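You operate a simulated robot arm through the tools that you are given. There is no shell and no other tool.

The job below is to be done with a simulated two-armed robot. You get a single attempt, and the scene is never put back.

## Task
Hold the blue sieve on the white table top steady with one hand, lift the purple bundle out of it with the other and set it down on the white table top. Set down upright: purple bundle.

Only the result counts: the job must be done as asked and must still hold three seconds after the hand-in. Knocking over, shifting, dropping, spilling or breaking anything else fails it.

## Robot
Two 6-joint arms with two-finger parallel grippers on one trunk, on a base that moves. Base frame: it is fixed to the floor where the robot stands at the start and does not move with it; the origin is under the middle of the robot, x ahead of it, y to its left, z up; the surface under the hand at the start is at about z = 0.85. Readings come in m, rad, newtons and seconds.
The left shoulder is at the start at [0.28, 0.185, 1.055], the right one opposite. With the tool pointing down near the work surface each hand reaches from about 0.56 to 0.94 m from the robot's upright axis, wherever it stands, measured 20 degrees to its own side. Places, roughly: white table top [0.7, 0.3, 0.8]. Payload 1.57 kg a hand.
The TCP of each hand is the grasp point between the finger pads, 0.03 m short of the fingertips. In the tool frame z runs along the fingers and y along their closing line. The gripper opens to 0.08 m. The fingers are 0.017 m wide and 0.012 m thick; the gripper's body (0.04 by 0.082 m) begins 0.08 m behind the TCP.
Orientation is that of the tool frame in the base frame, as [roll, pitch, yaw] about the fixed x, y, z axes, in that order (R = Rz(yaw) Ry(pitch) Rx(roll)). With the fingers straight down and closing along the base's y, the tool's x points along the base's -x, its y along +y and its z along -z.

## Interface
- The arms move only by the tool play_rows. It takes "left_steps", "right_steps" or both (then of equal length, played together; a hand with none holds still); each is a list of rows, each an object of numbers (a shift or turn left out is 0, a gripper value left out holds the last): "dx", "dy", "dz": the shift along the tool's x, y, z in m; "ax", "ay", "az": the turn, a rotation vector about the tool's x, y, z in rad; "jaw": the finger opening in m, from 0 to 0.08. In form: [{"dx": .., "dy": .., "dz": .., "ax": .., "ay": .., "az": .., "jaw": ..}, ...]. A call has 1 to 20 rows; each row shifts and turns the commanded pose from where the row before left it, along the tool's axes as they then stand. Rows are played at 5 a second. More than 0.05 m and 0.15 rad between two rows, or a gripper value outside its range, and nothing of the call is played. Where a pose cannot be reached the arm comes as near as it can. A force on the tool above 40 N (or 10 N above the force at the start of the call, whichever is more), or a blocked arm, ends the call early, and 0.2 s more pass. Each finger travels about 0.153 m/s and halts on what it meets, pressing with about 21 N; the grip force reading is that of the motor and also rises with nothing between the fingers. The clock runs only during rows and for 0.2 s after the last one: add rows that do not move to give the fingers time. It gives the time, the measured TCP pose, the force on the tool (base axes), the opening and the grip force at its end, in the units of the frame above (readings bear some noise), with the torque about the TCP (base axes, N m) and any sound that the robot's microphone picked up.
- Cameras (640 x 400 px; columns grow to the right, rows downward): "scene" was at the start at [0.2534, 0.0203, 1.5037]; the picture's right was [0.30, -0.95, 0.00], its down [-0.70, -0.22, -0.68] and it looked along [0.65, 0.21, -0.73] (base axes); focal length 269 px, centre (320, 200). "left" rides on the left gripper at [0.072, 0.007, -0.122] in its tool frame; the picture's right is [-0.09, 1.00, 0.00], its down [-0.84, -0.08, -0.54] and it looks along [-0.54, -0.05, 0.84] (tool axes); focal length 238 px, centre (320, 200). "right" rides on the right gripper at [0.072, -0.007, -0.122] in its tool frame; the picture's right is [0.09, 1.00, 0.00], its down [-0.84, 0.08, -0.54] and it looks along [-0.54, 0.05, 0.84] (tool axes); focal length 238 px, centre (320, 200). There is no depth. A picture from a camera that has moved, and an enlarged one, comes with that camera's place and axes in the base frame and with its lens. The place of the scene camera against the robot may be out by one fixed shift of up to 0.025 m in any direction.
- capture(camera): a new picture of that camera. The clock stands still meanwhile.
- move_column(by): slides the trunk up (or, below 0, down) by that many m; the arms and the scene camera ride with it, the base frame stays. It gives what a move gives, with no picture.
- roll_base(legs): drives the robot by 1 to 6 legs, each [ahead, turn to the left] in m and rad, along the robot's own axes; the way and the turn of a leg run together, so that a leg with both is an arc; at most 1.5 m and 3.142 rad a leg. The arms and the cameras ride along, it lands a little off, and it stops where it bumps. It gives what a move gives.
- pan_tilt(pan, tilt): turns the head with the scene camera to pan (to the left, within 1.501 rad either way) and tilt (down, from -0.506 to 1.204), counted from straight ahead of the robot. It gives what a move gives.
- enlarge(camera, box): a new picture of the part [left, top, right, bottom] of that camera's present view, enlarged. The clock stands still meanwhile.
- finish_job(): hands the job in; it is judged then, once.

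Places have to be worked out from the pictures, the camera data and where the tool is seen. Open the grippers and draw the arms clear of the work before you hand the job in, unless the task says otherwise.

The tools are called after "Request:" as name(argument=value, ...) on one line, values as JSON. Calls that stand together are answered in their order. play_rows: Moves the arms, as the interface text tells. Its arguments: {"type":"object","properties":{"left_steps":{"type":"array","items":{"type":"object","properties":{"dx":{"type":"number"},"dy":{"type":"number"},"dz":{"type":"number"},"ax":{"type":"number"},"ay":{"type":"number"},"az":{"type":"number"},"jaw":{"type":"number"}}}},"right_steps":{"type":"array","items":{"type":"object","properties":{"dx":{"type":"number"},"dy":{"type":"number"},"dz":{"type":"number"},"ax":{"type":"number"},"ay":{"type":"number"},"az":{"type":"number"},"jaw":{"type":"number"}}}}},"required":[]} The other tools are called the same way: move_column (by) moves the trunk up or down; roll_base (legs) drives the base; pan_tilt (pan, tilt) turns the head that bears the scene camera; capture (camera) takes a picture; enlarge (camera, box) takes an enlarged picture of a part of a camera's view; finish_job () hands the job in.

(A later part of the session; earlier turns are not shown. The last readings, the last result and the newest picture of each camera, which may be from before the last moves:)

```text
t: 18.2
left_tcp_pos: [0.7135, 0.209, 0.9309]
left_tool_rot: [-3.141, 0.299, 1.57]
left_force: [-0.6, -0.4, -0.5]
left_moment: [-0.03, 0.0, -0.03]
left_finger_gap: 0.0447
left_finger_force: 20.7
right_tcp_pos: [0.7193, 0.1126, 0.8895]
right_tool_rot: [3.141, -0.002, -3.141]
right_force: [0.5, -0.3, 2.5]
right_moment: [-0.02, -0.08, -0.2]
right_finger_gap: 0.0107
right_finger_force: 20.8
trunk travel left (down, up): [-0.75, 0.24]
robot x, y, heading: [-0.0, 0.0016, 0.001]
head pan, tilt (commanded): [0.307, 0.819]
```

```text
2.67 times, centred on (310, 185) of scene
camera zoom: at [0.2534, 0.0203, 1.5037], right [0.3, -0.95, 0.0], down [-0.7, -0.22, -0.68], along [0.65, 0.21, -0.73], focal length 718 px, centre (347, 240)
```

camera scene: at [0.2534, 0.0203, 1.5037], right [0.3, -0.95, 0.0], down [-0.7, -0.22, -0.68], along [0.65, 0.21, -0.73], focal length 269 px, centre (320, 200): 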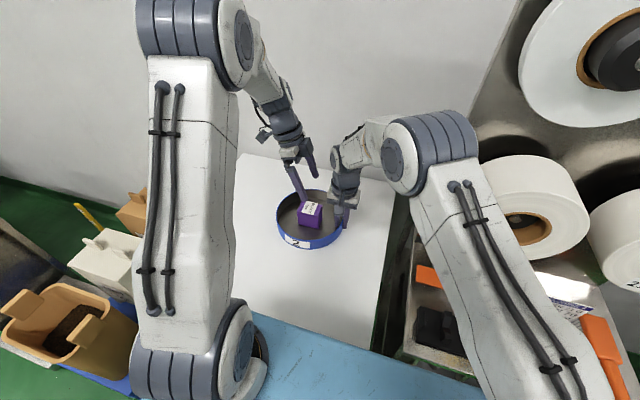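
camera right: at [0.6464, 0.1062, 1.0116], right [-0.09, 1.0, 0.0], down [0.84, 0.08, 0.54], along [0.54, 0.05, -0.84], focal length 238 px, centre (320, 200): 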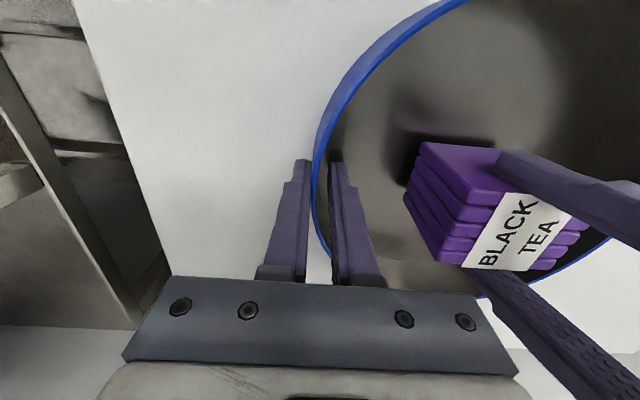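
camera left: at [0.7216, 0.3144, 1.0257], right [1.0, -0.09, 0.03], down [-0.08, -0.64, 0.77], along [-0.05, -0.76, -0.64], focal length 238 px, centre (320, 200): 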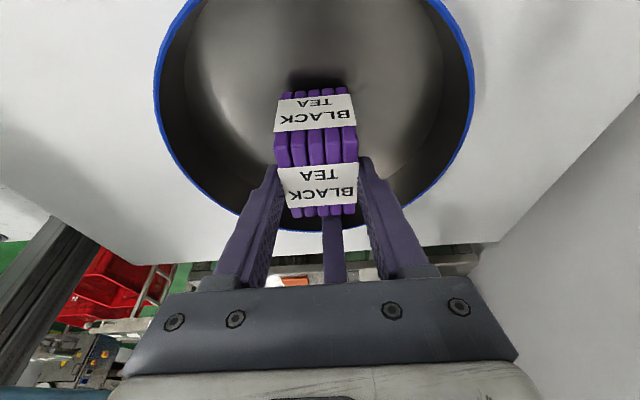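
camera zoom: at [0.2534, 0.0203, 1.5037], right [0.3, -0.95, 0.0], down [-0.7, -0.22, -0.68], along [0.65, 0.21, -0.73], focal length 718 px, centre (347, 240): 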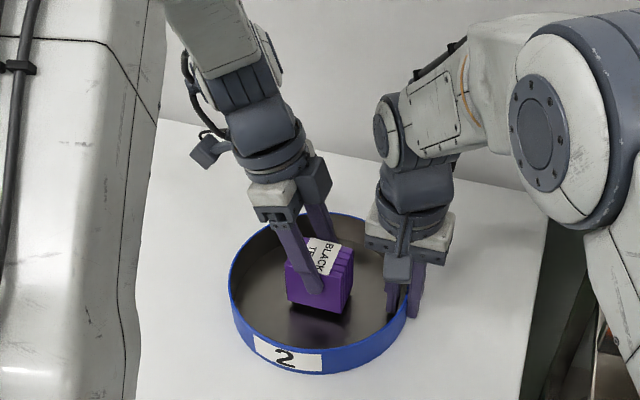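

The bundle rose less than the hand did, so it may have slipped in the fingers. I'll look closely before continuing.

Request:
enlarge(camera="left", box=[250, 60, 390, 240])

Request:
enlarge(camera="right", box=[390, 120, 610, 290])

Request:
enlarge(camera="scene", box=[280, 180, 350, 240])

```text
2.22 times, centred on (320, 150) of left
camera zoom: at [0.7216, 0.3144, 1.0257], right [1.0, -0.09, 0.03], down [-0.08, -0.64, 0.77], along [-0.05, -0.76, -0.64], focal length 530 px, centre (320, 311)
```

zoom: 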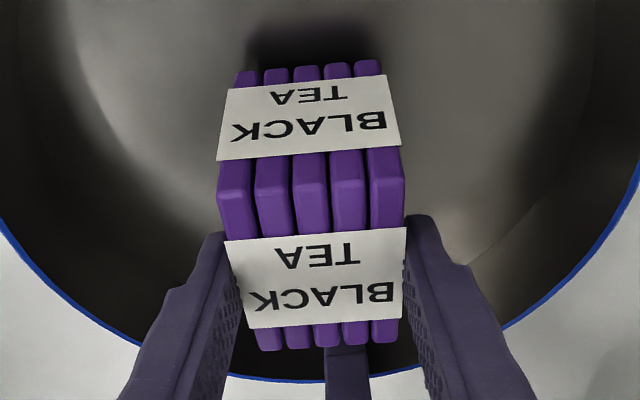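

```text
2.35 times, centred on (500, 205) of right
camera zoom: at [0.6464, 0.1062, 1.0116], right [-0.09, 1.0, 0.0], down [0.84, 0.08, 0.54], along [0.54, 0.05, -0.84], focal length 561 px, centre (-104, 188)
```

zoom: 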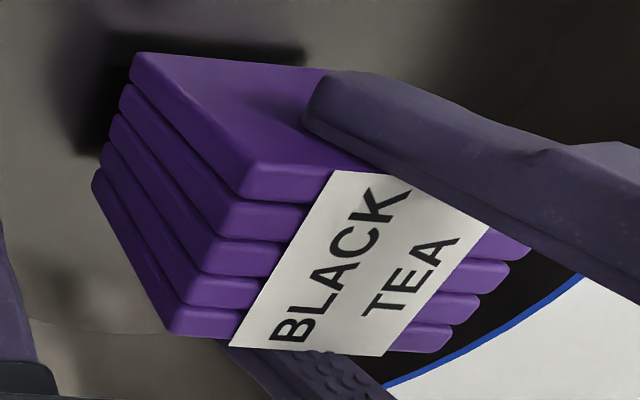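

```text
6.67 times, centred on (315, 210) of scene
camera zoom: at [0.2534, 0.0203, 1.5037], right [0.3, -0.95, 0.0], down [-0.7, -0.22, -0.68], along [0.65, 0.21, -0.73], focal length 1795 px, centre (353, 133)
```

zoom: 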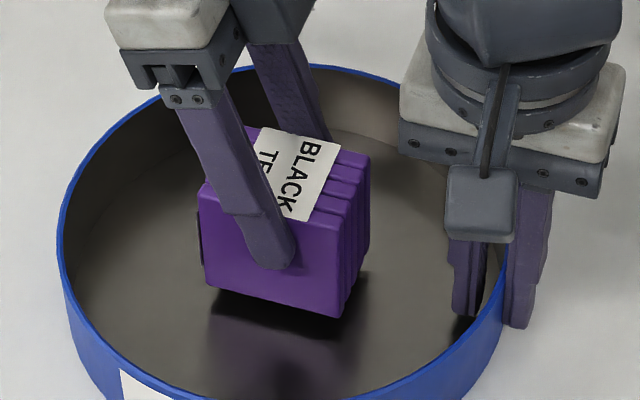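

Triangulation puts the bundle level but raised only about 1 cm while the hand rose 3 cm, so it slid in the grip. I'll hold still for a second to see whether it is still creeping.

Request:
play_rows(left_steps=[{}, {}, {}, {}, {}])

Request:
enlarge(camera="left", box=[250, 60, 390, 240])

Request:
enlarge(camera="right", box=[390, 120, 610, 290])

```text
t: 19.4
left_tcp_pos: [0.7141, 0.209, 0.9298]
left_tool_rot: [-3.141, 0.301, 1.57]
left_force: [-0.3, -0.4, -0.2]
left_moment: [0.01, -0.01, 0.01]
left_finger_gap: 0.0448
left_finger_force: 20.6
right_tcp_pos: [0.7197, 0.1129, 0.8894]
right_tool_rot: [-3.14, -0.002, -3.141]
right_force: [1.3, 1.0, 1.4]
right_moment: [-0.03, 0.07, -0.16]
right_finger_gap: 0.0106
right_finger_force: 21.0
trunk travel left (down, up): [-0.75, 0.24]
robot x, y, heading: [0.0015, 0.0035, 0.003]
head pan, tilt (commanded): [0.307, 0.819]
```

```text
2.22 times, centred on (320, 150) of left
camera zoom: at [0.7217, 0.3144, 1.0257], right [1.0, -0.09, 0.03], down [-0.08, -0.64, 0.77], along [-0.05, -0.76, -0.64], focal length 530 px, centre (320, 311)
```

zoom: 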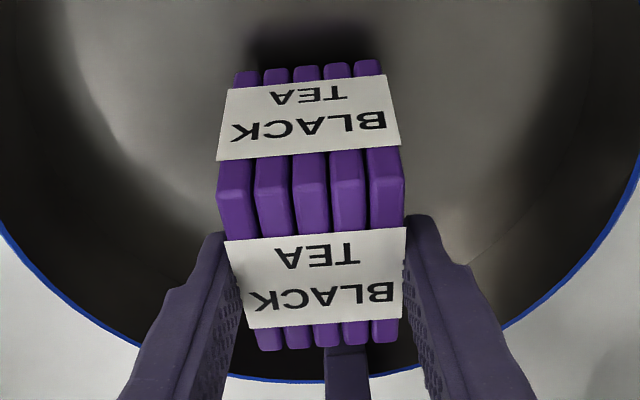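

```text
2.35 times, centred on (500, 205) of right
camera zoom: at [0.6464, 0.1063, 1.0115], right [-0.09, 1.0, 0.0], down [0.84, 0.08, 0.54], along [0.54, 0.05, -0.84], focal length 561 px, centre (-104, 188)
```

zoom: 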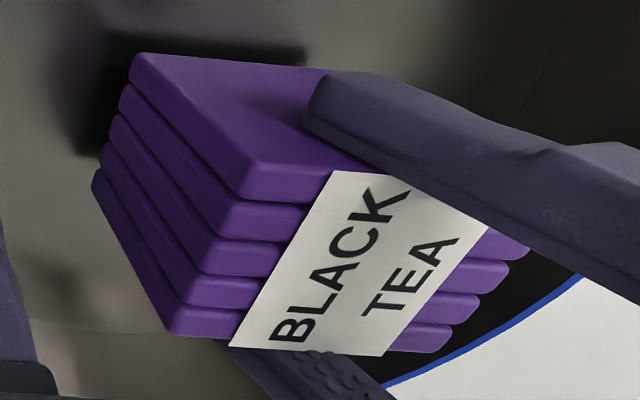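

The two views are identical a second apart, so the bundle is no longer slipping; it probably broke free of the sieve floor during the first centimetres. I'll raise another 2 cm slowly and check that it stays fixed in the hand.

Request:
play_rows(left_steps=[{"dx": -0.0015, "dz": -0.0048}, {"dx": -0.0022, "dz": -0.0072}, {"dx": -0.0022, "dz": -0.0072}, {}])

Request:
enlarge(camera="left", box=[250, 60, 390, 240])

Request:
capture(camera="right")

```text
t: 20.4
left_tcp_pos: [0.7137, 0.209, 0.9509]
left_tool_rot: [3.141, 0.3, 1.571]
left_force: [-0.4, -0.5, 0.2]
left_moment: [-0.03, 0.0, -0.03]
left_finger_gap: 0.0452
left_finger_force: 21.2
right_tcp_pos: [0.719, 0.1131, 0.8899]
right_tool_rot: [-3.141, -0.001, -3.139]
right_force: [0.1, 0.4, 1.6]
right_moment: [-0.01, -0.01, -0.2]
right_finger_gap: 0.0103
right_finger_force: 21.0
trunk travel left (down, up): [-0.75, 0.24]
robot x, y, heading: [-0.002, 0.004, 0.002]
head pan, tilt (commanded): [0.307, 0.819]
```

```text
2.22 times, centred on (320, 150) of left
camera zoom: at [0.722, 0.3142, 1.046], right [1.0, -0.09, 0.03], down [-0.08, -0.64, 0.76], along [-0.05, -0.76, -0.64], focal length 530 px, centre (320, 311)
```

zoom: 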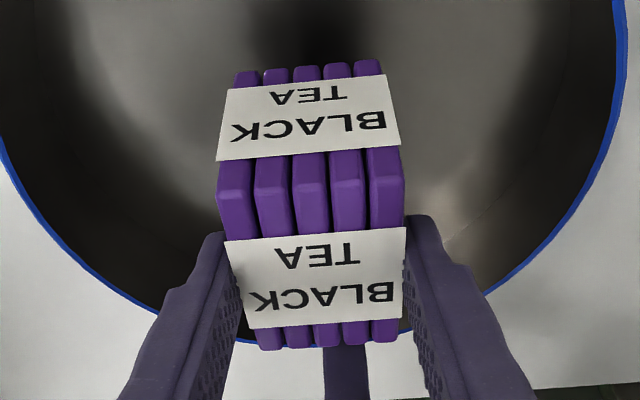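

```text
taken
camera right: at [0.6464, 0.1062, 1.0115], right [-0.09, 1.0, 0.0], down [0.84, 0.08, 0.54], along [0.54, 0.05, -0.84], focal length 238 px, centre (320, 200)
```

right: 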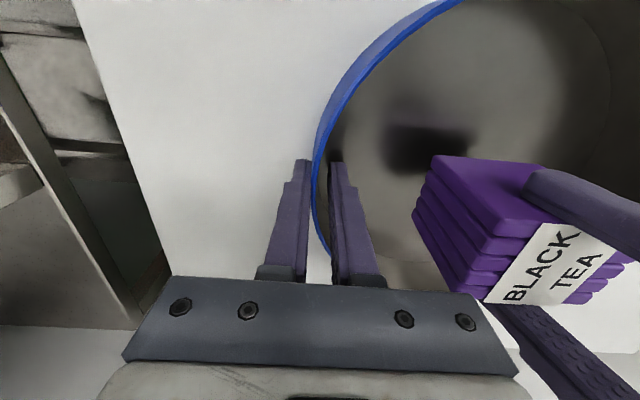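

The bundle is now rigid in the grip and the sieve hasn't moved. I'll lift it clear of the rim and carry it gently toward +y to about y = 0.43, over free table.

Request:
play_rows(left_steps=[{"dx": -0.0044, "dz": -0.0143}, {"dx": -0.0044, "dz": -0.0143}, {"dx": -0.0044, "dz": -0.0143}, {"dx": 0.0096, "dz": -0.003}, {"dx": 0.0191, "dz": -0.0059}, {"dx": 0.0239, "dz": -0.0074}, {"dx": 0.0239, "dz": -0.0074}, {"dx": 0.0239, "dz": -0.0074}, {"dx": 0.0239, "dz": -0.0074}, {"dx": 0.0239, "dz": -0.0074}, {"dx": 0.0239, "dz": -0.0074}, {"dx": 0.0239, "dz": -0.0074}, {"dx": 0.0143, "dz": -0.0044}, {}])

Request:
capture(camera="left")

Request:
capture(camera="scene")

Request:
capture(camera="right")

```text
t: 23.4
left_tcp_pos: [0.7145, 0.43, 0.9971]
left_tool_rot: [3.141, 0.3, 1.571]
left_force: [-0.3, 0.1, -0.3]
left_moment: [-0.01, 0.03, 0.0]
left_finger_gap: 0.045
left_finger_force: 21.3
right_tcp_pos: [0.7192, 0.1118, 0.8896]
right_tool_rot: [3.141, 0.0, 3.141]
right_force: [0.3, -1.0, 1.8]
right_moment: [0.03, 0.02, -0.17]
right_finger_gap: 0.0104
right_finger_force: 20.7
trunk travel left (down, up): [-0.75, 0.24]
robot x, y, heading: [-0.0022, -0.0022, -0.002]
head pan, tilt (commanded): [0.307, 0.819]
```

```text
taken
camera left: at [0.7221, 0.5352, 1.091], right [1.0, -0.09, 0.03], down [-0.08, -0.64, 0.77], along [-0.05, -0.76, -0.64], focal length 238 px, centre (320, 200)
```

left: 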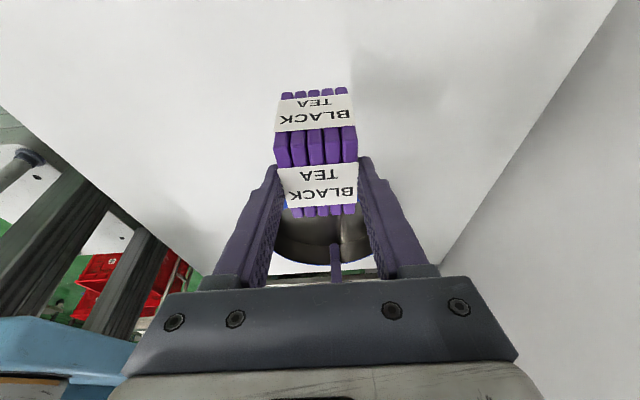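

```text
taken
camera scene: at [0.2534, 0.0204, 1.5037], right [0.3, -0.95, 0.0], down [-0.7, -0.22, -0.68], along [0.65, 0.21, -0.73], focal length 269 px, centre (320, 200)
```

scene: 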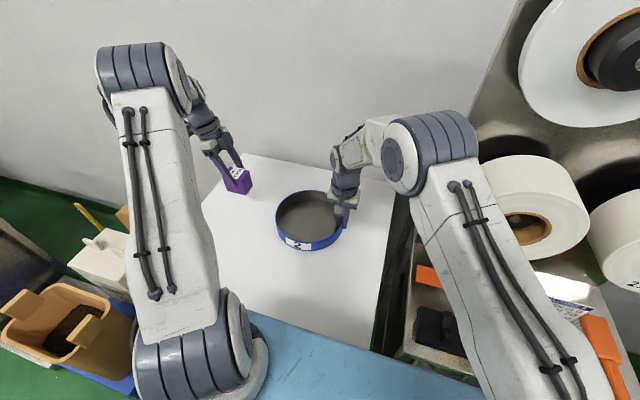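

```text
taken
camera right: at [0.6464, 0.1063, 1.0115], right [-0.09, 1.0, 0.0], down [0.84, 0.08, 0.54], along [0.54, 0.05, -0.84], focal length 238 px, centre (320, 200)
```

right: 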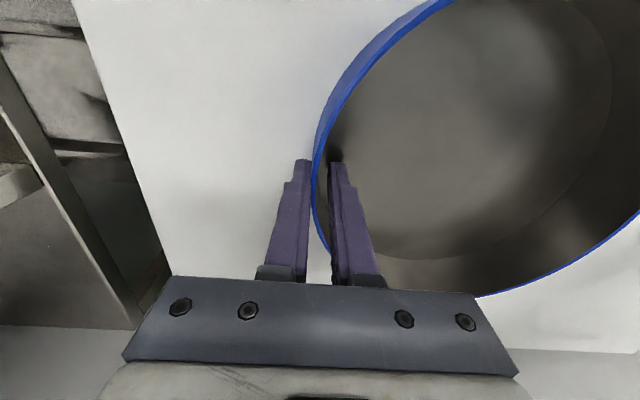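

The bundle is over free table, the sieve is empty and undisturbed. I'll lower it to just above the table and check.

Request:
play_rows(left_steps=[{"dx": 0.0041, "dz": 0.0134}, {"dx": 0.0041, "dz": 0.0134}, {"dx": 0.0041, "dz": 0.0134}, {"dx": 0.0041, "dz": 0.0134}, {"dx": 0.0041, "dz": 0.0134}, {}])

Request:
capture(camera="left")

Request:
enlarge(camera="scene", box=[190, 140, 290, 220])

```text
t: 24.8
left_tcp_pos: [0.7157, 0.4292, 0.9252]
left_tool_rot: [3.141, 0.301, 1.571]
left_force: [0.2, 0.0, -0.4]
left_moment: [-0.01, -0.01, -0.01]
left_finger_gap: 0.0451
left_finger_force: 20.8
right_tcp_pos: [0.7196, 0.1131, 0.8906]
right_tool_rot: [3.141, 0.0, -3.141]
right_force: [-0.1, 0.1, 1.8]
right_moment: [0.0, 0.03, -0.12]
right_finger_gap: 0.0101
right_finger_force: 20.8
trunk travel left (down, up): [-0.75, 0.24]
robot x, y, heading: [0.0001, 0.0016, -0.002]
head pan, tilt (commanded): [0.307, 0.819]
```

```text
taken
camera left: at [0.7223, 0.534, 1.0208], right [1.0, -0.09, 0.03], down [-0.08, -0.64, 0.76], along [-0.05, -0.76, -0.64], focal length 238 px, centre (320, 200)
```

left: 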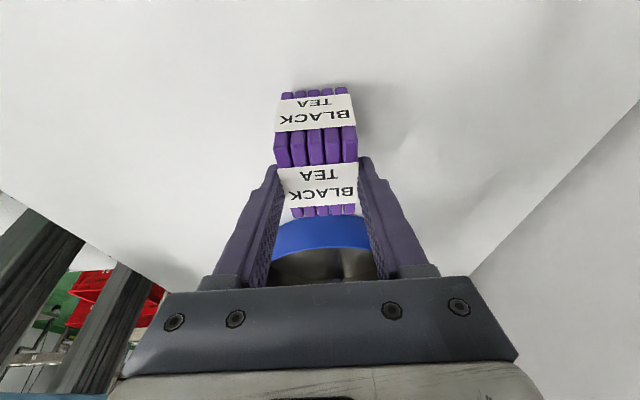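

```text
5.00 times, centred on (240, 180) of scene
camera zoom: at [0.2535, 0.0204, 1.5037], right [0.3, -0.95, 0.0], down [-0.7, -0.22, -0.68], along [0.65, 0.21, -0.73], focal length 1346 px, centre (720, 300)
```

zoom: 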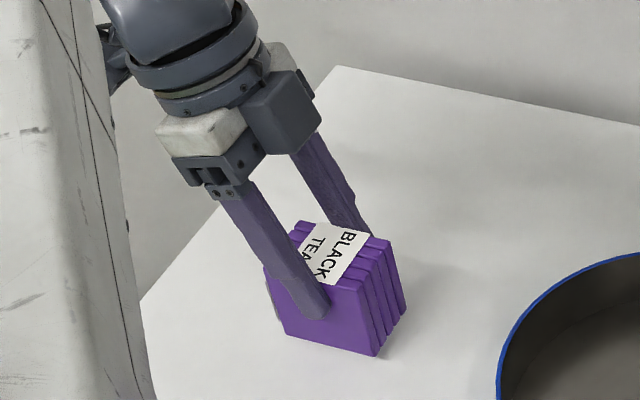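

The bundle hangs level about 1–1.5 cm above the table. I'll lower in small steps while watching the force.

Request:
play_rows(left_steps=[{"dx": 0.0009, "dz": 0.0029}, {"dx": 0.0009, "dz": 0.0029}, {"dx": 0.0006, "dz": 0.0019}, {}])

Request:
enlarge(camera="scene", box=[225, 175, 275, 215])

Request:
enlarge(camera="left", box=[250, 60, 390, 240])

Request:
capture(camera="right")

```text
t: 25.8
left_tcp_pos: [0.7141, 0.4292, 0.9183]
left_tool_rot: [-3.141, 0.301, 1.57]
left_force: [0.2, 1.3, -0.8]
left_moment: [0.01, 0.03, -0.02]
left_finger_gap: 0.0449
left_finger_force: 20.8
right_tcp_pos: [0.7192, 0.1128, 0.8901]
right_tool_rot: [-3.141, -0.001, -3.141]
right_force: [0.0, -0.1, 1.3]
right_moment: [0.06, 0.06, -0.15]
right_finger_gap: 0.01
right_finger_force: 21.2
trunk travel left (down, up): [-0.75, 0.24]
robot x, y, heading: [-0.0024, -0.0013, -0.001]
head pan, tilt (commanded): [0.307, 0.819]
```

```text
10.00 times, centred on (250, 195) of scene
camera zoom: at [0.2535, 0.0204, 1.5037], right [0.3, -0.95, 0.0], down [-0.7, -0.22, -0.68], along [0.65, 0.21, -0.73], focal length 2692 px, centre (1020, 250)
```

zoom: 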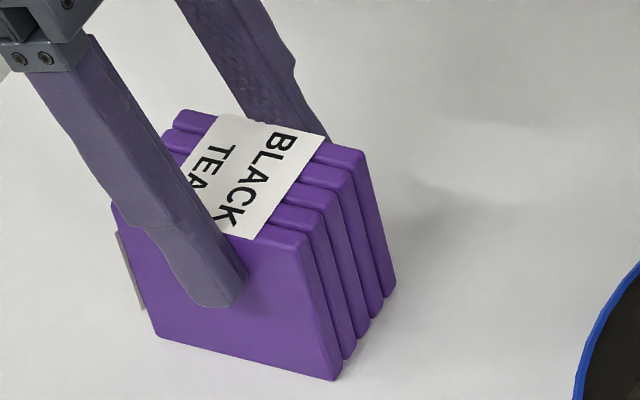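

```text
2.22 times, centred on (320, 150) of left
camera zoom: at [0.7219, 0.5342, 1.0128], right [1.0, -0.09, 0.03], down [-0.08, -0.64, 0.77], along [-0.05, -0.76, -0.64], focal length 530 px, centre (320, 311)
```

zoom: 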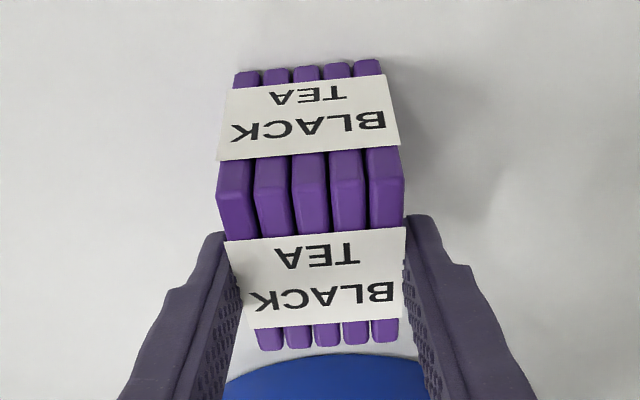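

```text
taken
camera right: at [0.6464, 0.1063, 1.0115], right [-0.09, 1.0, 0.0], down [0.84, 0.08, 0.54], along [0.54, 0.05, -0.84], focal length 238 px, centre (320, 200)
```

right: 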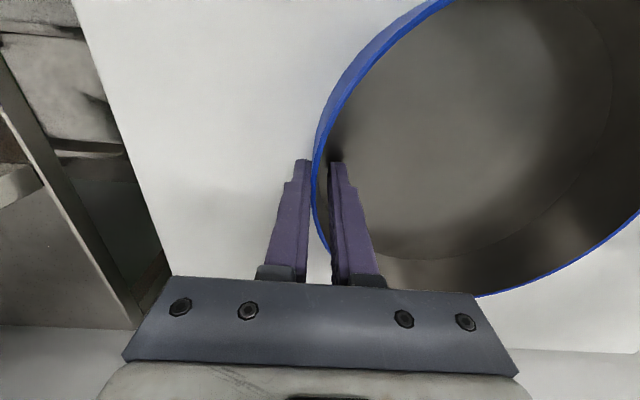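

There is no contact force yet. I'll keep lowering about 1 mm at a time until contact shows.

Request:
play_rows(left_steps=[{"dx": 0.0004, "dz": 0.0014}, {}, {"dx": 0.0004, "dz": 0.0014}, {}])

Request:
enlarge(camera="left", box=[250, 60, 390, 240])

Request:
enlarge(camera="scene", box=[225, 175, 275, 215])

```text
t: 26.8
left_tcp_pos: [0.7145, 0.4286, 0.9165]
left_tool_rot: [3.139, 0.299, 1.571]
left_force: [-1.7, 0.3, 20.4]
left_moment: [-0.08, 0.12, -0.04]
left_finger_gap: 0.0451
left_finger_force: 21.1
right_tcp_pos: [0.7185, 0.1129, 0.8904]
right_tool_rot: [3.141, -0.001, -3.139]
right_force: [-0.3, -0.4, -0.7]
right_moment: [-0.16, 0.0, 0.05]
right_finger_gap: 0.0103
right_finger_force: 21.1
trunk travel left (down, up): [-0.75, 0.24]
robot x, y, heading: [0.0028, 0.0004, -0.002]
head pan, tilt (commanded): [0.307, 0.819]
```

```text
2.22 times, centred on (320, 150) of left
camera zoom: at [0.7218, 0.5341, 1.0114], right [1.0, -0.09, 0.03], down [-0.08, -0.64, 0.76], along [-0.05, -0.76, -0.64], focal length 530 px, centre (320, 311)
```

zoom: 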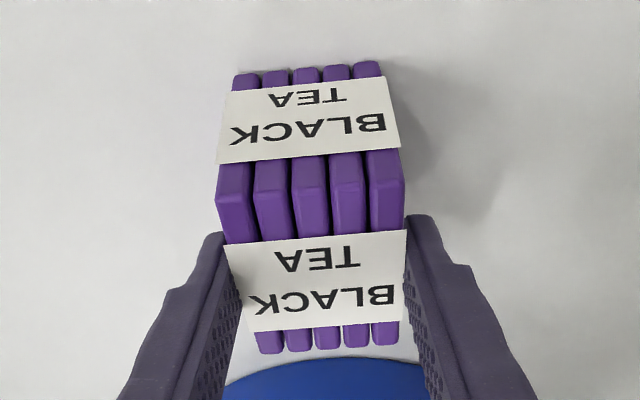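

```text
10.00 times, centred on (250, 195) of scene
camera zoom: at [0.2526, 0.0199, 1.504], right [0.3, -0.95, 0.0], down [-0.7, -0.22, -0.68], along [0.65, 0.21, -0.73], focal length 2692 px, centre (1020, 250)
```

zoom: 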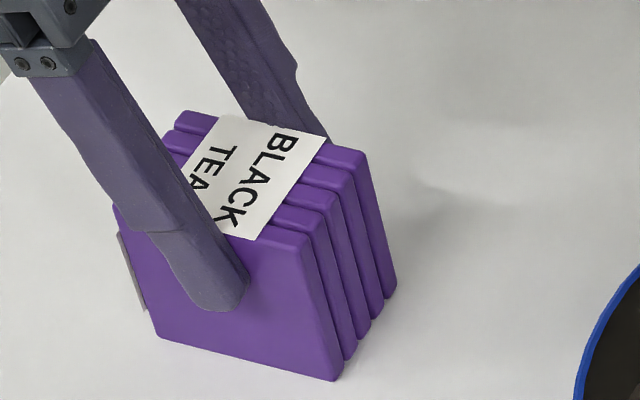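

Contact: 20 N upward, so the bundle is standing on the table. I'll ease off about 1 mm and then open the fingers slowly.

Request:
play_rows(left_steps=[{"dx": -0.0003, "dz": -0.0009}, {}])

```text
t: 27.4
left_tcp_pos: [0.7146, 0.4292, 0.9151]
left_tool_rot: [3.14, 0.298, 1.572]
left_force: [0.8, 0.5, 12.2]
left_moment: [-0.01, -0.11, -0.01]
left_finger_gap: 0.0447
left_finger_force: 20.5
right_tcp_pos: [0.7191, 0.1134, 0.8889]
right_tool_rot: [-3.141, -0.001, -3.141]
right_force: [0.4, -0.6, -0.1]
right_moment: [-0.09, 0.0, 0.07]
right_finger_gap: 0.0102
right_finger_force: 21.5
trunk travel left (down, up): [-0.75, 0.24]
robot x, y, heading: [0.0016, 0.0014, -0.0]
head pan, tilt (commanded): [0.307, 0.819]
```

Request:
play_rows(left_steps=[{"dx": -0.0003, "dz": -0.0009}, {}])

```text
t: 28.0
left_tcp_pos: [0.7136, 0.4291, 0.9165]
left_tool_rot: [-3.14, 0.302, 1.57]
left_force: [2.0, 1.2, 4.5]
left_moment: [0.14, -0.19, 0.0]
left_finger_gap: 0.0452
left_finger_force: 20.7
right_tcp_pos: [0.7186, 0.113, 0.89]
right_tool_rot: [-3.141, 0.0, 3.14]
right_force: [-0.1, -0.7, 0.3]
right_moment: [-0.06, 0.12, 0.07]
right_finger_gap: 0.0104
right_finger_force: 21.2
trunk travel left (down, up): [-0.75, 0.24]
robot x, y, heading: [-0.0024, 0.0018, -0.005]
head pan, tilt (commanded): [0.307, 0.819]
```

The contact force is down to about 4.5 N. I'll open the left fingers gradually.

Request:
play_rows(left_steps=[{"jaw": 0.046}, {"jaw": 0.048}, {"jaw": 0.052}, {"jaw": 0.058}, {"jaw": 0.066}, {"jaw": 0.074}, {"jaw": 0.08}, {}])

Request:
capture(camera="left")

Request:
enlarge(camera="scene", box=[190, 140, 290, 220])

```text
t: 29.8
left_tcp_pos: [0.7147, 0.4287, 0.9166]
left_tool_rot: [-3.14, 0.3, 1.572]
left_force: [0.2, 0.4, 0.1]
left_moment: [0.02, 0.02, -0.02]
left_finger_gap: 0.08
left_finger_force: 0.1
right_tcp_pos: [0.7188, 0.1129, 0.8903]
right_tool_rot: [-3.142, -0.002, 3.141]
right_force: [0.3, -0.6, 0.3]
right_moment: [-0.01, -0.05, 0.02]
right_finger_gap: 0.0105
right_finger_force: 20.9
trunk travel left (down, up): [-0.75, 0.24]
robot x, y, heading: [-0.0009, 0.0022, 0.003]
head pan, tilt (commanded): [0.307, 0.819]
```

```text
taken
camera left: at [0.7219, 0.5342, 1.0117], right [1.0, -0.09, 0.03], down [-0.08, -0.64, 0.77], along [-0.05, -0.76, -0.64], focal length 238 px, centre (320, 200)
```

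left: 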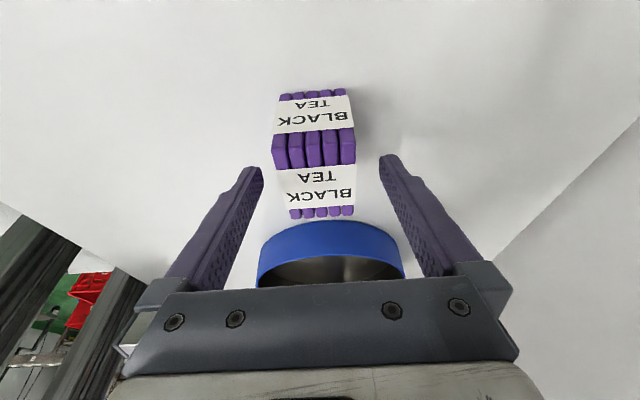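

```text
5.00 times, centred on (240, 180) of scene
camera zoom: at [0.2535, 0.0203, 1.5037], right [0.3, -0.95, 0.0], down [-0.7, -0.22, -0.68], along [0.65, 0.21, -0.73], focal length 1346 px, centre (720, 300)
```

zoom: 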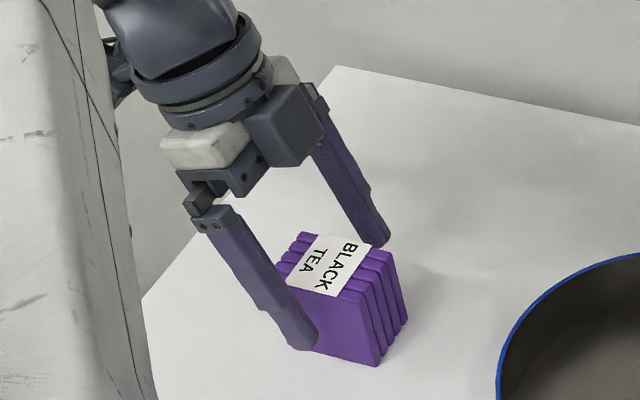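

The bundle stands upright on its own with no residual force on the hand. I'll raise the left hand straight up and clear of it.

Request:
play_rows(left_steps=[{"dx": -0.0044, "dz": -0.0143}, {"dx": -0.0089, "dz": -0.0287}, {"dx": -0.0089, "dz": -0.0287}, {"dx": -0.0089, "dz": -0.0287}, {"dx": -0.0089, "dz": -0.0287}, {"dx": -0.0089, "dz": -0.0287}, {}])

Request:
capture(camera="left")

Request:
enlarge(camera="scene", box=[210, 150, 370, 260])

```text
t: 31.4
left_tcp_pos: [0.7146, 0.4297, 1.0816]
left_tool_rot: [-3.142, 0.3, 1.572]
left_force: [0.1, 0.1, 0.4]
left_moment: [0.01, 0.01, -0.02]
left_finger_gap: 0.0801
left_finger_force: 0.1
right_tcp_pos: [0.7185, 0.1129, 0.8889]
right_tool_rot: [3.14, -0.001, 3.141]
right_force: [-0.6, -0.7, 0.9]
right_moment: [0.03, -0.25, -0.03]
right_finger_gap: 0.0102
right_finger_force: 20.8
trunk travel left (down, up): [-0.75, 0.24]
robot x, y, heading: [-0.0006, -0.0036, -0.004]
head pan, tilt (commanded): [0.307, 0.819]
```

```text
taken
camera left: at [0.7211, 0.5347, 1.177], right [1.0, -0.09, 0.03], down [-0.08, -0.64, 0.76], along [-0.05, -0.76, -0.64], focal length 238 px, centre (320, 200)
```

left: 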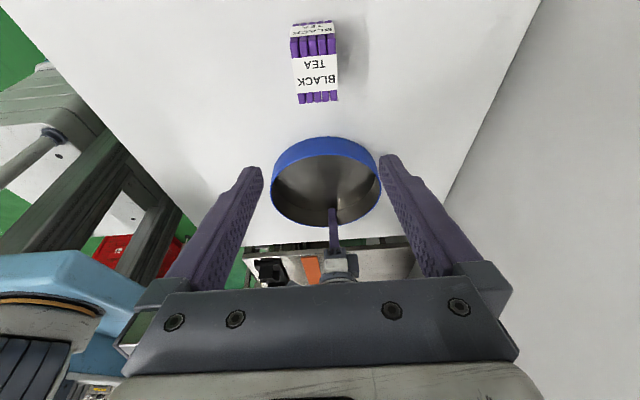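

```text
3.64 times, centred on (290, 205) of scene
camera zoom: at [0.2534, 0.0203, 1.5037], right [0.3, -0.95, 0.0], down [-0.7, -0.22, -0.68], along [0.65, 0.21, -0.73], focal length 979 px, centre (429, 182)
```

zoom: 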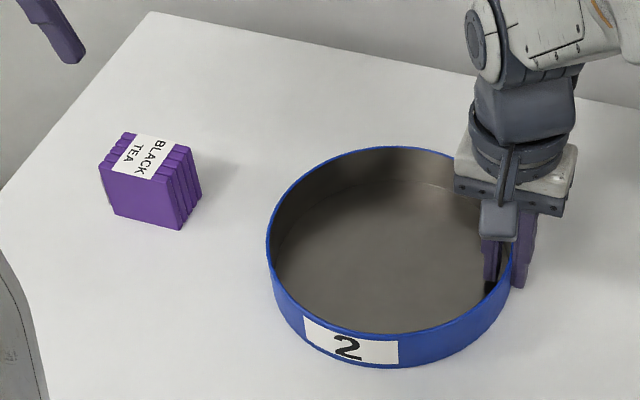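

The bundle stands upright and the sieve is flat. Next I'll open the right fingers gently and check that the sieve stays put.

Request:
play_rows(right_steps=[{"jaw": 0.011}, {"jaw": 0.013}, {"jaw": 0.017}, {"jaw": 0.024}, {"jaw": 0.034}, {"jaw": 0.044}, {}])

Request:
capture(camera="right")

Request:
enlarge(camera="scene", box=[210, 150, 370, 260])

```text
t: 33.0
left_tcp_pos: [0.7144, 0.4297, 1.0811]
left_tool_rot: [3.141, 0.3, 1.571]
left_force: [1.1, 0.6, 0.5]
left_moment: [-0.05, 0.0, 0.0]
left_finger_gap: 0.0799
left_finger_force: 0.0
right_tcp_pos: [0.7189, 0.113, 0.8894]
right_tool_rot: [3.141, 0.001, -3.141]
right_force: [-0.8, 1.1, 0.9]
right_moment: [0.0, -0.02, -0.02]
right_finger_gap: 0.044
right_finger_force: 0.1
trunk travel left (down, up): [-0.75, 0.24]
robot x, y, heading: [-0.0004, 0.0023, 0.0]
head pan, tilt (commanded): [0.307, 0.819]
```

```text
taken
camera right: at [0.6464, 0.1063, 1.0115], right [-0.09, 1.0, 0.0], down [0.84, 0.08, 0.54], along [0.54, 0.05, -0.84], focal length 238 px, centre (320, 200)
```

right: 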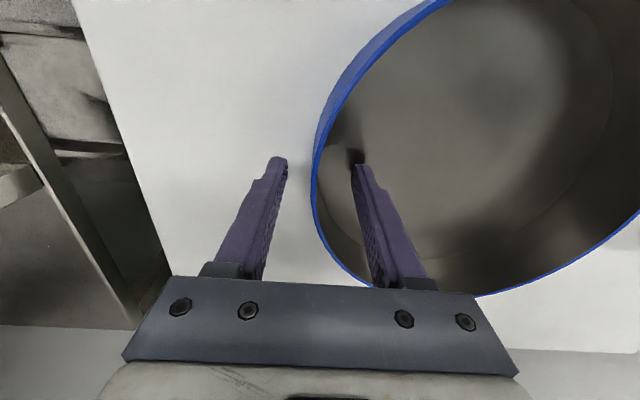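

```text
3.64 times, centred on (290, 205) of scene
camera zoom: at [0.2535, 0.0204, 1.5037], right [0.3, -0.95, 0.0], down [-0.7, -0.22, -0.68], along [0.65, 0.21, -0.73], focal length 979 px, centre (429, 182)
```

zoom: 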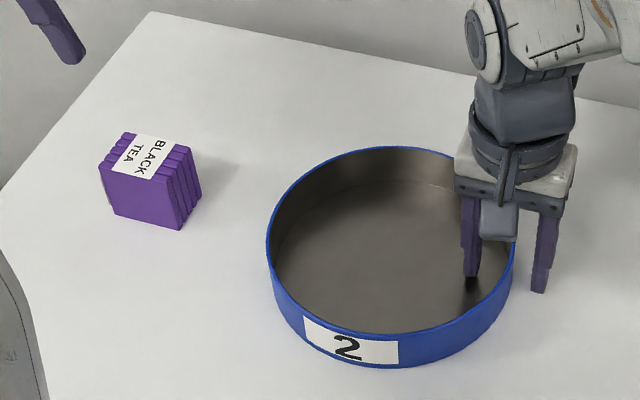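

The sieve did not move on release. I'll raise the right hand straight up and draw both arms back clear of the work.

Request:
play_rows(left_steps=[{"dx": -0.0118, "dz": -0.0382}, {"dx": -0.0118, "dz": -0.0382}, {"dx": -0.0118, "dz": -0.0382}, {"dy": -0.04}, {"dy": -0.04}, {"dy": -0.04}, {"dy": -0.04}, {"dy": -0.04}, {}, {}, {}, {}, {}, {}], right_steps=[{"dz": -0.02}, {"dz": -0.04}, {"dz": -0.04}, {"dz": -0.04}, {"dz": -0.04}, {"dx": 0.0144, "dy": -0.0255, "dz": -0.0232}, {"dx": 0.0144, "dy": -0.0255, "dz": -0.0232}, {"dx": 0.0144, "dy": -0.0255, "dz": -0.0232}, {"dx": 0.0144, "dy": -0.0255, "dz": -0.0232}, {"dx": 0.0144, "dy": -0.0255, "dz": -0.0232}, {"dx": 0.0144, "dy": -0.0255, "dz": -0.0232}, {"dx": 0.0144, "dy": -0.0255, "dz": -0.0232}, {"jaw": 0.08}, {}])

Request:
capture(camera="scene")

Request:
enlarge(camera="scene", box=[210, 150, 370, 260])

Request:
capture(camera="right")

Request:
capture(camera="left")

```text
t: 36.0
left_tcp_pos: [0.5139, 0.4293, 1.2005]
left_tool_rot: [3.141, 0.301, 1.571]
left_force: [0.5, 0.3, 0.8]
left_moment: [0.02, 0.02, -0.02]
left_finger_gap: 0.0803
left_finger_force: 0.1
right_tcp_pos: [0.62, -0.0649, 1.2322]
right_tool_rot: [-3.141, 0.001, -3.14]
right_force: [-0.8, 0.0, 0.0]
right_moment: [0.02, 0.02, 0.02]
right_finger_gap: 0.0802
right_finger_force: 0.1
trunk travel left (down, up): [-0.75, 0.24]
robot x, y, heading: [0.0014, 0.0014, -0.003]
head pan, tilt (commanded): [0.307, 0.819]
```

```text
taken
camera scene: at [0.2535, 0.0203, 1.5037], right [0.3, -0.95, 0.0], down [-0.7, -0.22, -0.68], along [0.65, 0.21, -0.73], focal length 269 px, centre (320, 200)
```

scene: 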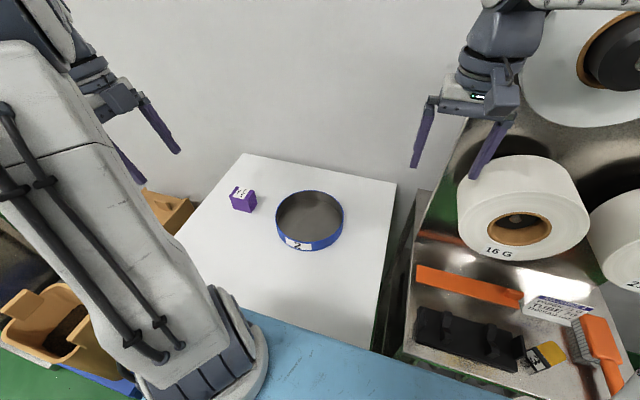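

```text
3.64 times, centred on (290, 205) of scene
camera zoom: at [0.2535, 0.0203, 1.5037], right [0.3, -0.95, 0.0], down [-0.7, -0.22, -0.68], along [0.65, 0.21, -0.73], focal length 979 px, centre (429, 182)
```

zoom: 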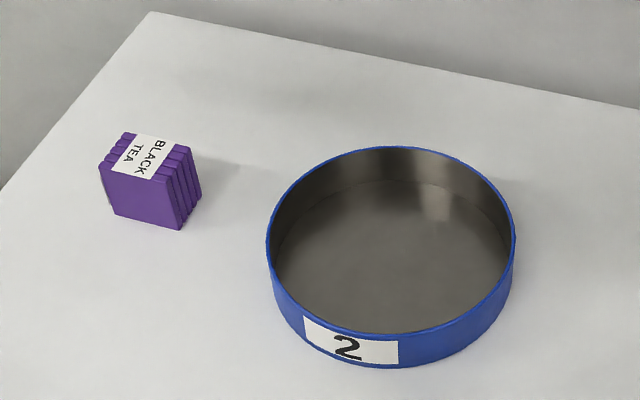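

```text
taken
camera right: at [0.5473, -0.0719, 1.3539], right [-0.09, 1.0, 0.0], down [0.84, 0.08, 0.54], along [0.54, 0.05, -0.84], focal length 238 px, centre (320, 200)
```

right: 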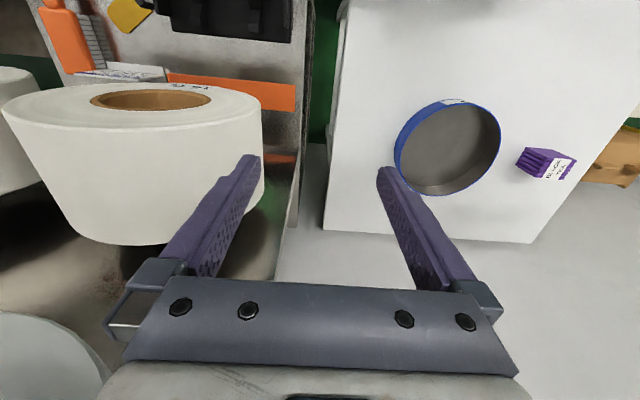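

```text
taken
camera left: at [0.522, 0.534, 1.2969], right [1.0, -0.09, 0.03], down [-0.08, -0.64, 0.77], along [-0.05, -0.76, -0.64], focal length 238 px, centre (320, 200)
```

left: 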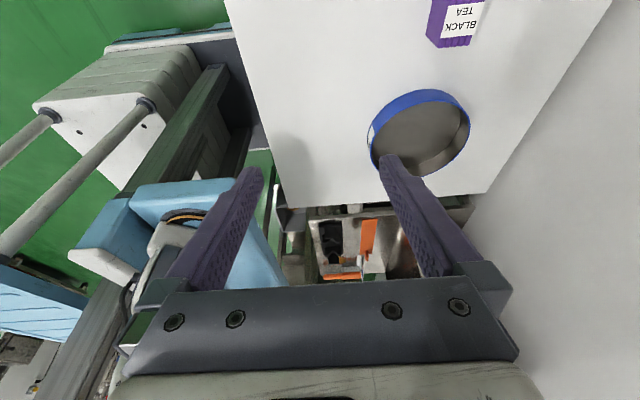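

Everything looks in place. I'll take the same crop as at the start to compare the sieve's position directly.

Request:
enlarge(camera="scene", box=[240, 160, 400, 260])

Request:
enlarge(camera="scene", box=[220, 175, 268, 215])

```text
4.00 times, centred on (320, 210) of scene
camera zoom: at [0.2535, 0.0203, 1.5037], right [0.3, -0.95, 0.0], down [-0.7, -0.22, -0.68], along [0.65, 0.21, -0.73], focal length 1077 px, centre (320, 160)
```

zoom: 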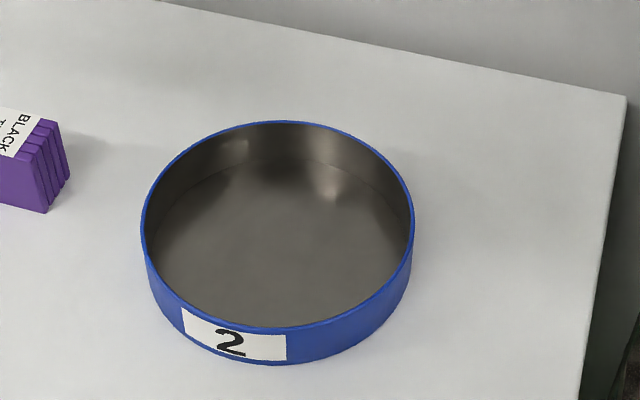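

```text
10.00 times, centred on (244, 195) of scene
camera zoom: at [0.2535, 0.0203, 1.5037], right [0.3, -0.95, 0.0], down [-0.7, -0.22, -0.68], along [0.65, 0.21, -0.73], focal length 2692 px, centre (1080, 250)
```

zoom: 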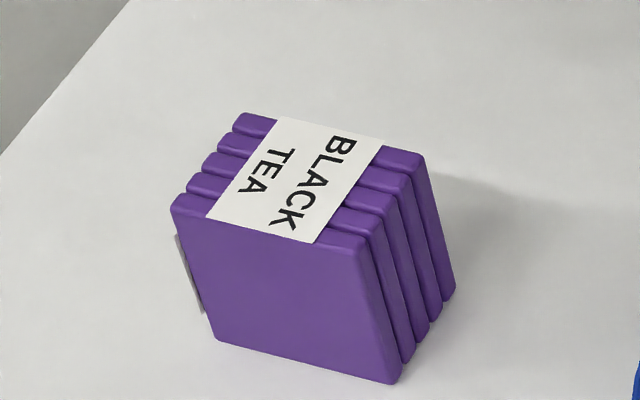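

The bundle is upright. The sieve, however, turned about 4.5° around the grip as its wall aligned with the pads, so its centre is about 1 cm off its start. I'll bring the right hand back along its exact path, re-grip at the same spot and ease the sieve back.

Request:
play_rows(right_steps=[{"dx": -0.0144, "dy": 0.0255, "dz": 0.0232, "jaw": 0.044}, {"dx": -0.0144, "dy": 0.0255, "dz": 0.0232}, {"dx": -0.0144, "dy": 0.0255, "dz": 0.0232}, {"dx": -0.0144, "dy": 0.0255, "dz": 0.0232}, {"dx": -0.0144, "dy": 0.0255, "dz": 0.0232}, {"dx": -0.0144, "dy": 0.0255, "dz": 0.0232}, {"dx": -0.0144, "dy": 0.0255, "dz": 0.0232}, {"dz": 0.04}, {"dz": 0.04}, {"dz": 0.04}, {}])

Request:
capture(camera="right")

```text
t: 38.4
left_tcp_pos: [0.5147, 0.4288, 1.2008]
left_tool_rot: [-3.141, 0.301, 1.571]
left_force: [-0.3, -1.1, -0.4]
left_moment: [-0.02, -0.01, 0.0]
left_finger_gap: 0.0798
left_finger_force: 0.0
right_tcp_pos: [0.7204, 0.1132, 0.9483]
right_tool_rot: [-3.141, -0.001, -3.141]
right_force: [0.3, 0.0, 0.3]
right_moment: [0.04, 0.01, 0.0]
right_finger_gap: 0.044
right_finger_force: 0.1
trunk travel left (down, up): [-0.75, 0.24]
robot x, y, heading: [-0.0004, 0.0032, 0.002]
head pan, tilt (commanded): [0.307, 0.819]
```

```text
taken
camera right: at [0.6473, 0.1065, 1.0698], right [-0.09, 1.0, 0.0], down [0.84, 0.08, 0.54], along [0.54, 0.05, -0.84], focal length 238 px, centre (320, 200)
```

right: 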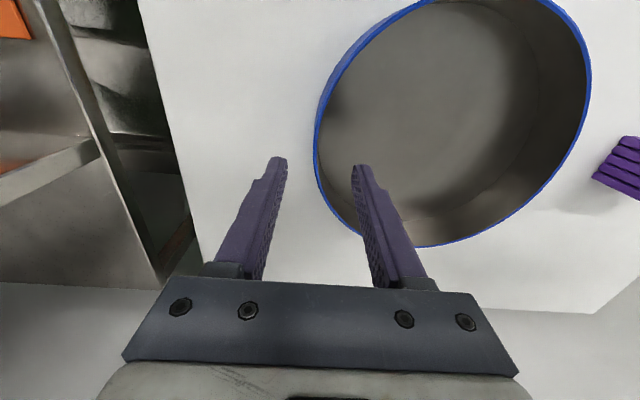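

The rim is between the fingers again. I'll descend the remaining 6 cm and close gently at the same place.

Request:
play_rows(right_steps=[{"dz": 0.03}, {"dz": 0.02}, {"dz": 0.01}, {}, {"jaw": 0.034}, {"jaw": 0.024}, {"jaw": 0.017}, {"jaw": 0.013}, {"jaw": 0.011}, {"jaw": 0.008}, {}])

Request:
capture(camera="right")

Request:
enlarge(camera="scene", box=[240, 160, 400, 260])

```text
t: 40.8
left_tcp_pos: [0.5155, 0.4288, 1.2026]
left_tool_rot: [3.142, 0.3, 1.57]
left_force: [0.7, -0.7, 0.0]
left_moment: [-0.01, -0.02, -0.02]
left_finger_gap: 0.0799
left_finger_force: 0.1
right_tcp_pos: [0.7193, 0.1122, 0.8898]
right_tool_rot: [-3.141, 0.001, 3.141]
right_force: [-0.8, 0.9, 0.5]
right_moment: [0.03, 0.05, -0.02]
right_finger_gap: 0.0108
right_finger_force: 21.2
trunk travel left (down, up): [-0.75, 0.24]
robot x, y, heading: [0.0013, -0.0004, -0.005]
head pan, tilt (commanded): [0.307, 0.819]
```

```text
taken
camera right: at [0.6465, 0.1061, 1.0107], right [-0.09, 1.0, 0.0], down [0.84, 0.08, 0.54], along [0.54, 0.05, -0.84], focal length 238 px, centre (320, 200)
```

right: 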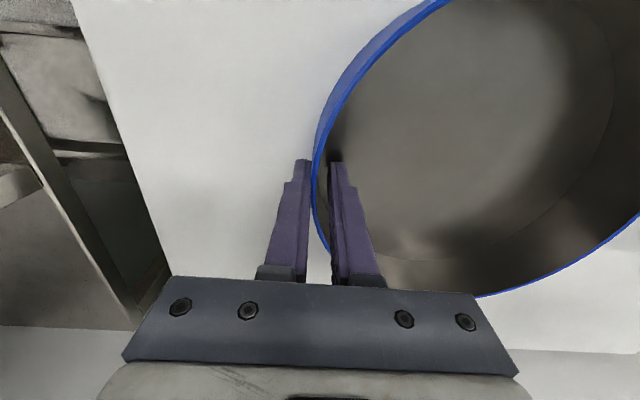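

```text
4.00 times, centred on (320, 210) of scene
camera zoom: at [0.2535, 0.0204, 1.5037], right [0.3, -0.95, 0.0], down [-0.7, -0.22, -0.68], along [0.65, 0.21, -0.73], focal length 1077 px, centre (320, 160)
```

zoom: 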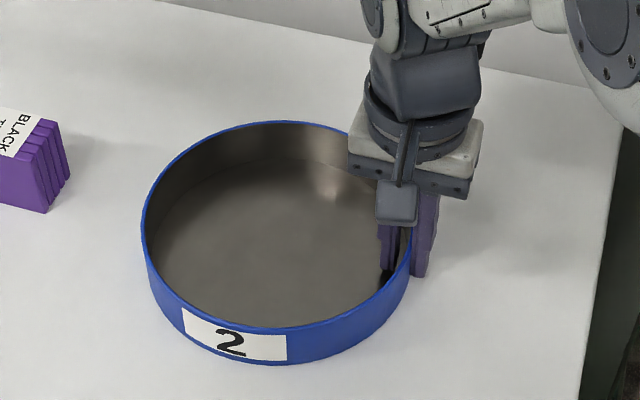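

It re-gripped without any shift and with no torque. Now I'll slide it +5 mm in y and turn it back about 4.5° around the grip point.

Request:
play_rows(right_steps=[{"dy": 0.0017}, {"dy": 0.0017}, {"dy": 0.0016}, {"az": 0.02}, {"az": 0.02}, {"az": 0.02}, {"az": 0.018}, {}])

Request:
capture(camera="right")

Request:
enlarge(camera="scene", box=[240, 160, 400, 260])

```text
t: 42.6
left_tcp_pos: [0.5152, 0.429, 1.2022]
left_tool_rot: [3.141, 0.299, 1.571]
left_force: [0.2, 0.7, -0.5]
left_moment: [-0.03, 0.05, 0.02]
left_finger_gap: 0.0801
left_finger_force: 0.0
right_tcp_pos: [0.7189, 0.1171, 0.8893]
right_tool_rot: [3.141, 0.0, 3.062]
right_force: [-0.7, 0.5, -0.4]
right_moment: [-0.09, 0.06, 0.08]
right_finger_gap: 0.0102
right_finger_force: 21.5
trunk travel left (down, up): [-0.75, 0.24]
robot x, y, heading: [0.0032, -0.0032, -0.001]
head pan, tilt (commanded): [0.307, 0.819]
```

```text
taken
camera right: at [0.6464, 0.1165, 1.0109], right [-0.01, 1.0, 0.0], down [0.84, 0.01, 0.54], along [0.54, 0.01, -0.84], focal length 238 px, centre (320, 200)
```

right: 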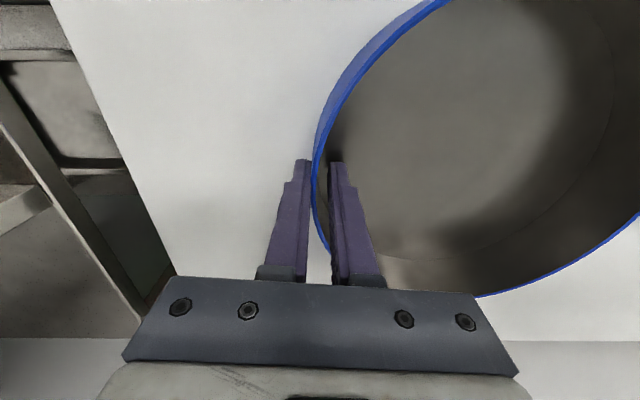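

```text
4.00 times, centred on (320, 210) of scene
camera zoom: at [0.2535, 0.0204, 1.5037], right [0.3, -0.95, 0.0], down [-0.7, -0.22, -0.68], along [0.65, 0.21, -0.73], focal length 1077 px, centre (320, 160)
```

zoom: 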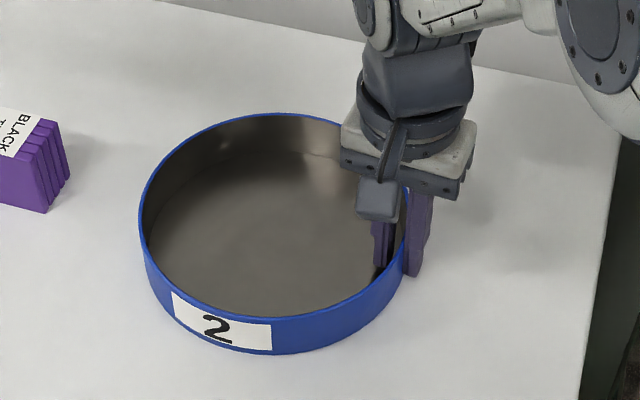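

The crop now matches the starting picture to within a pixel: rim left edge 139, top 112, "2" at (216, 329). I'll open gently, raise straight up and withdraw.

Request:
play_rows(right_steps=[{"jaw": 0.011}, {"jaw": 0.013}, {"jaw": 0.017}, {"jaw": 0.024}, {"jaw": 0.034}, {"jaw": 0.044}, {}, {"dz": -0.02}, {"dz": -0.04}, {"dz": -0.04}, {"dz": -0.04}, {"dz": -0.04}, {}])

Request:
enlarge(camera="scene", box=[240, 160, 400, 260])

```text
t: 45.4
left_tcp_pos: [0.5139, 0.4279, 1.2018]
left_tool_rot: [3.141, 0.299, 1.571]
left_force: [-0.1, 0.5, 0.4]
left_moment: [0.02, -0.01, 0.01]
left_finger_gap: 0.08
left_finger_force: 0.1
right_tcp_pos: [0.7188, 0.1179, 1.0693]
right_tool_rot: [-3.141, 0.0, 3.064]
right_force: [-0.4, 0.1, 0.7]
right_moment: [0.03, 0.0, 0.0]
right_finger_gap: 0.0439
right_finger_force: 0.1
trunk travel left (down, up): [-0.75, 0.24]
robot x, y, heading: [0.0007, 0.0002, 0.001]
head pan, tilt (commanded): [0.307, 0.819]
```

```text
4.00 times, centred on (320, 210) of scene
camera zoom: at [0.2533, 0.0203, 1.5037], right [0.3, -0.95, 0.0], down [-0.7, -0.22, -0.68], along [0.65, 0.21, -0.73], focal length 1077 px, centre (320, 160)
```

zoom: 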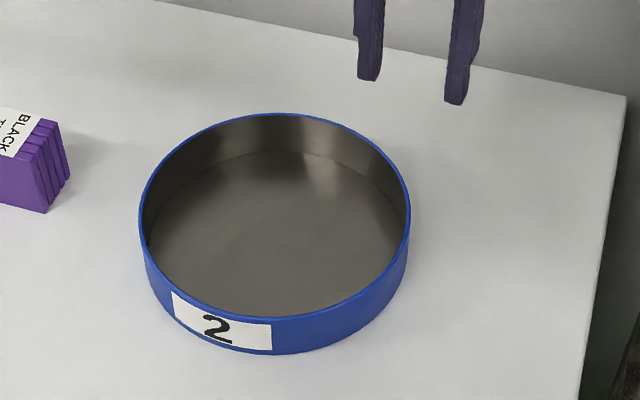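

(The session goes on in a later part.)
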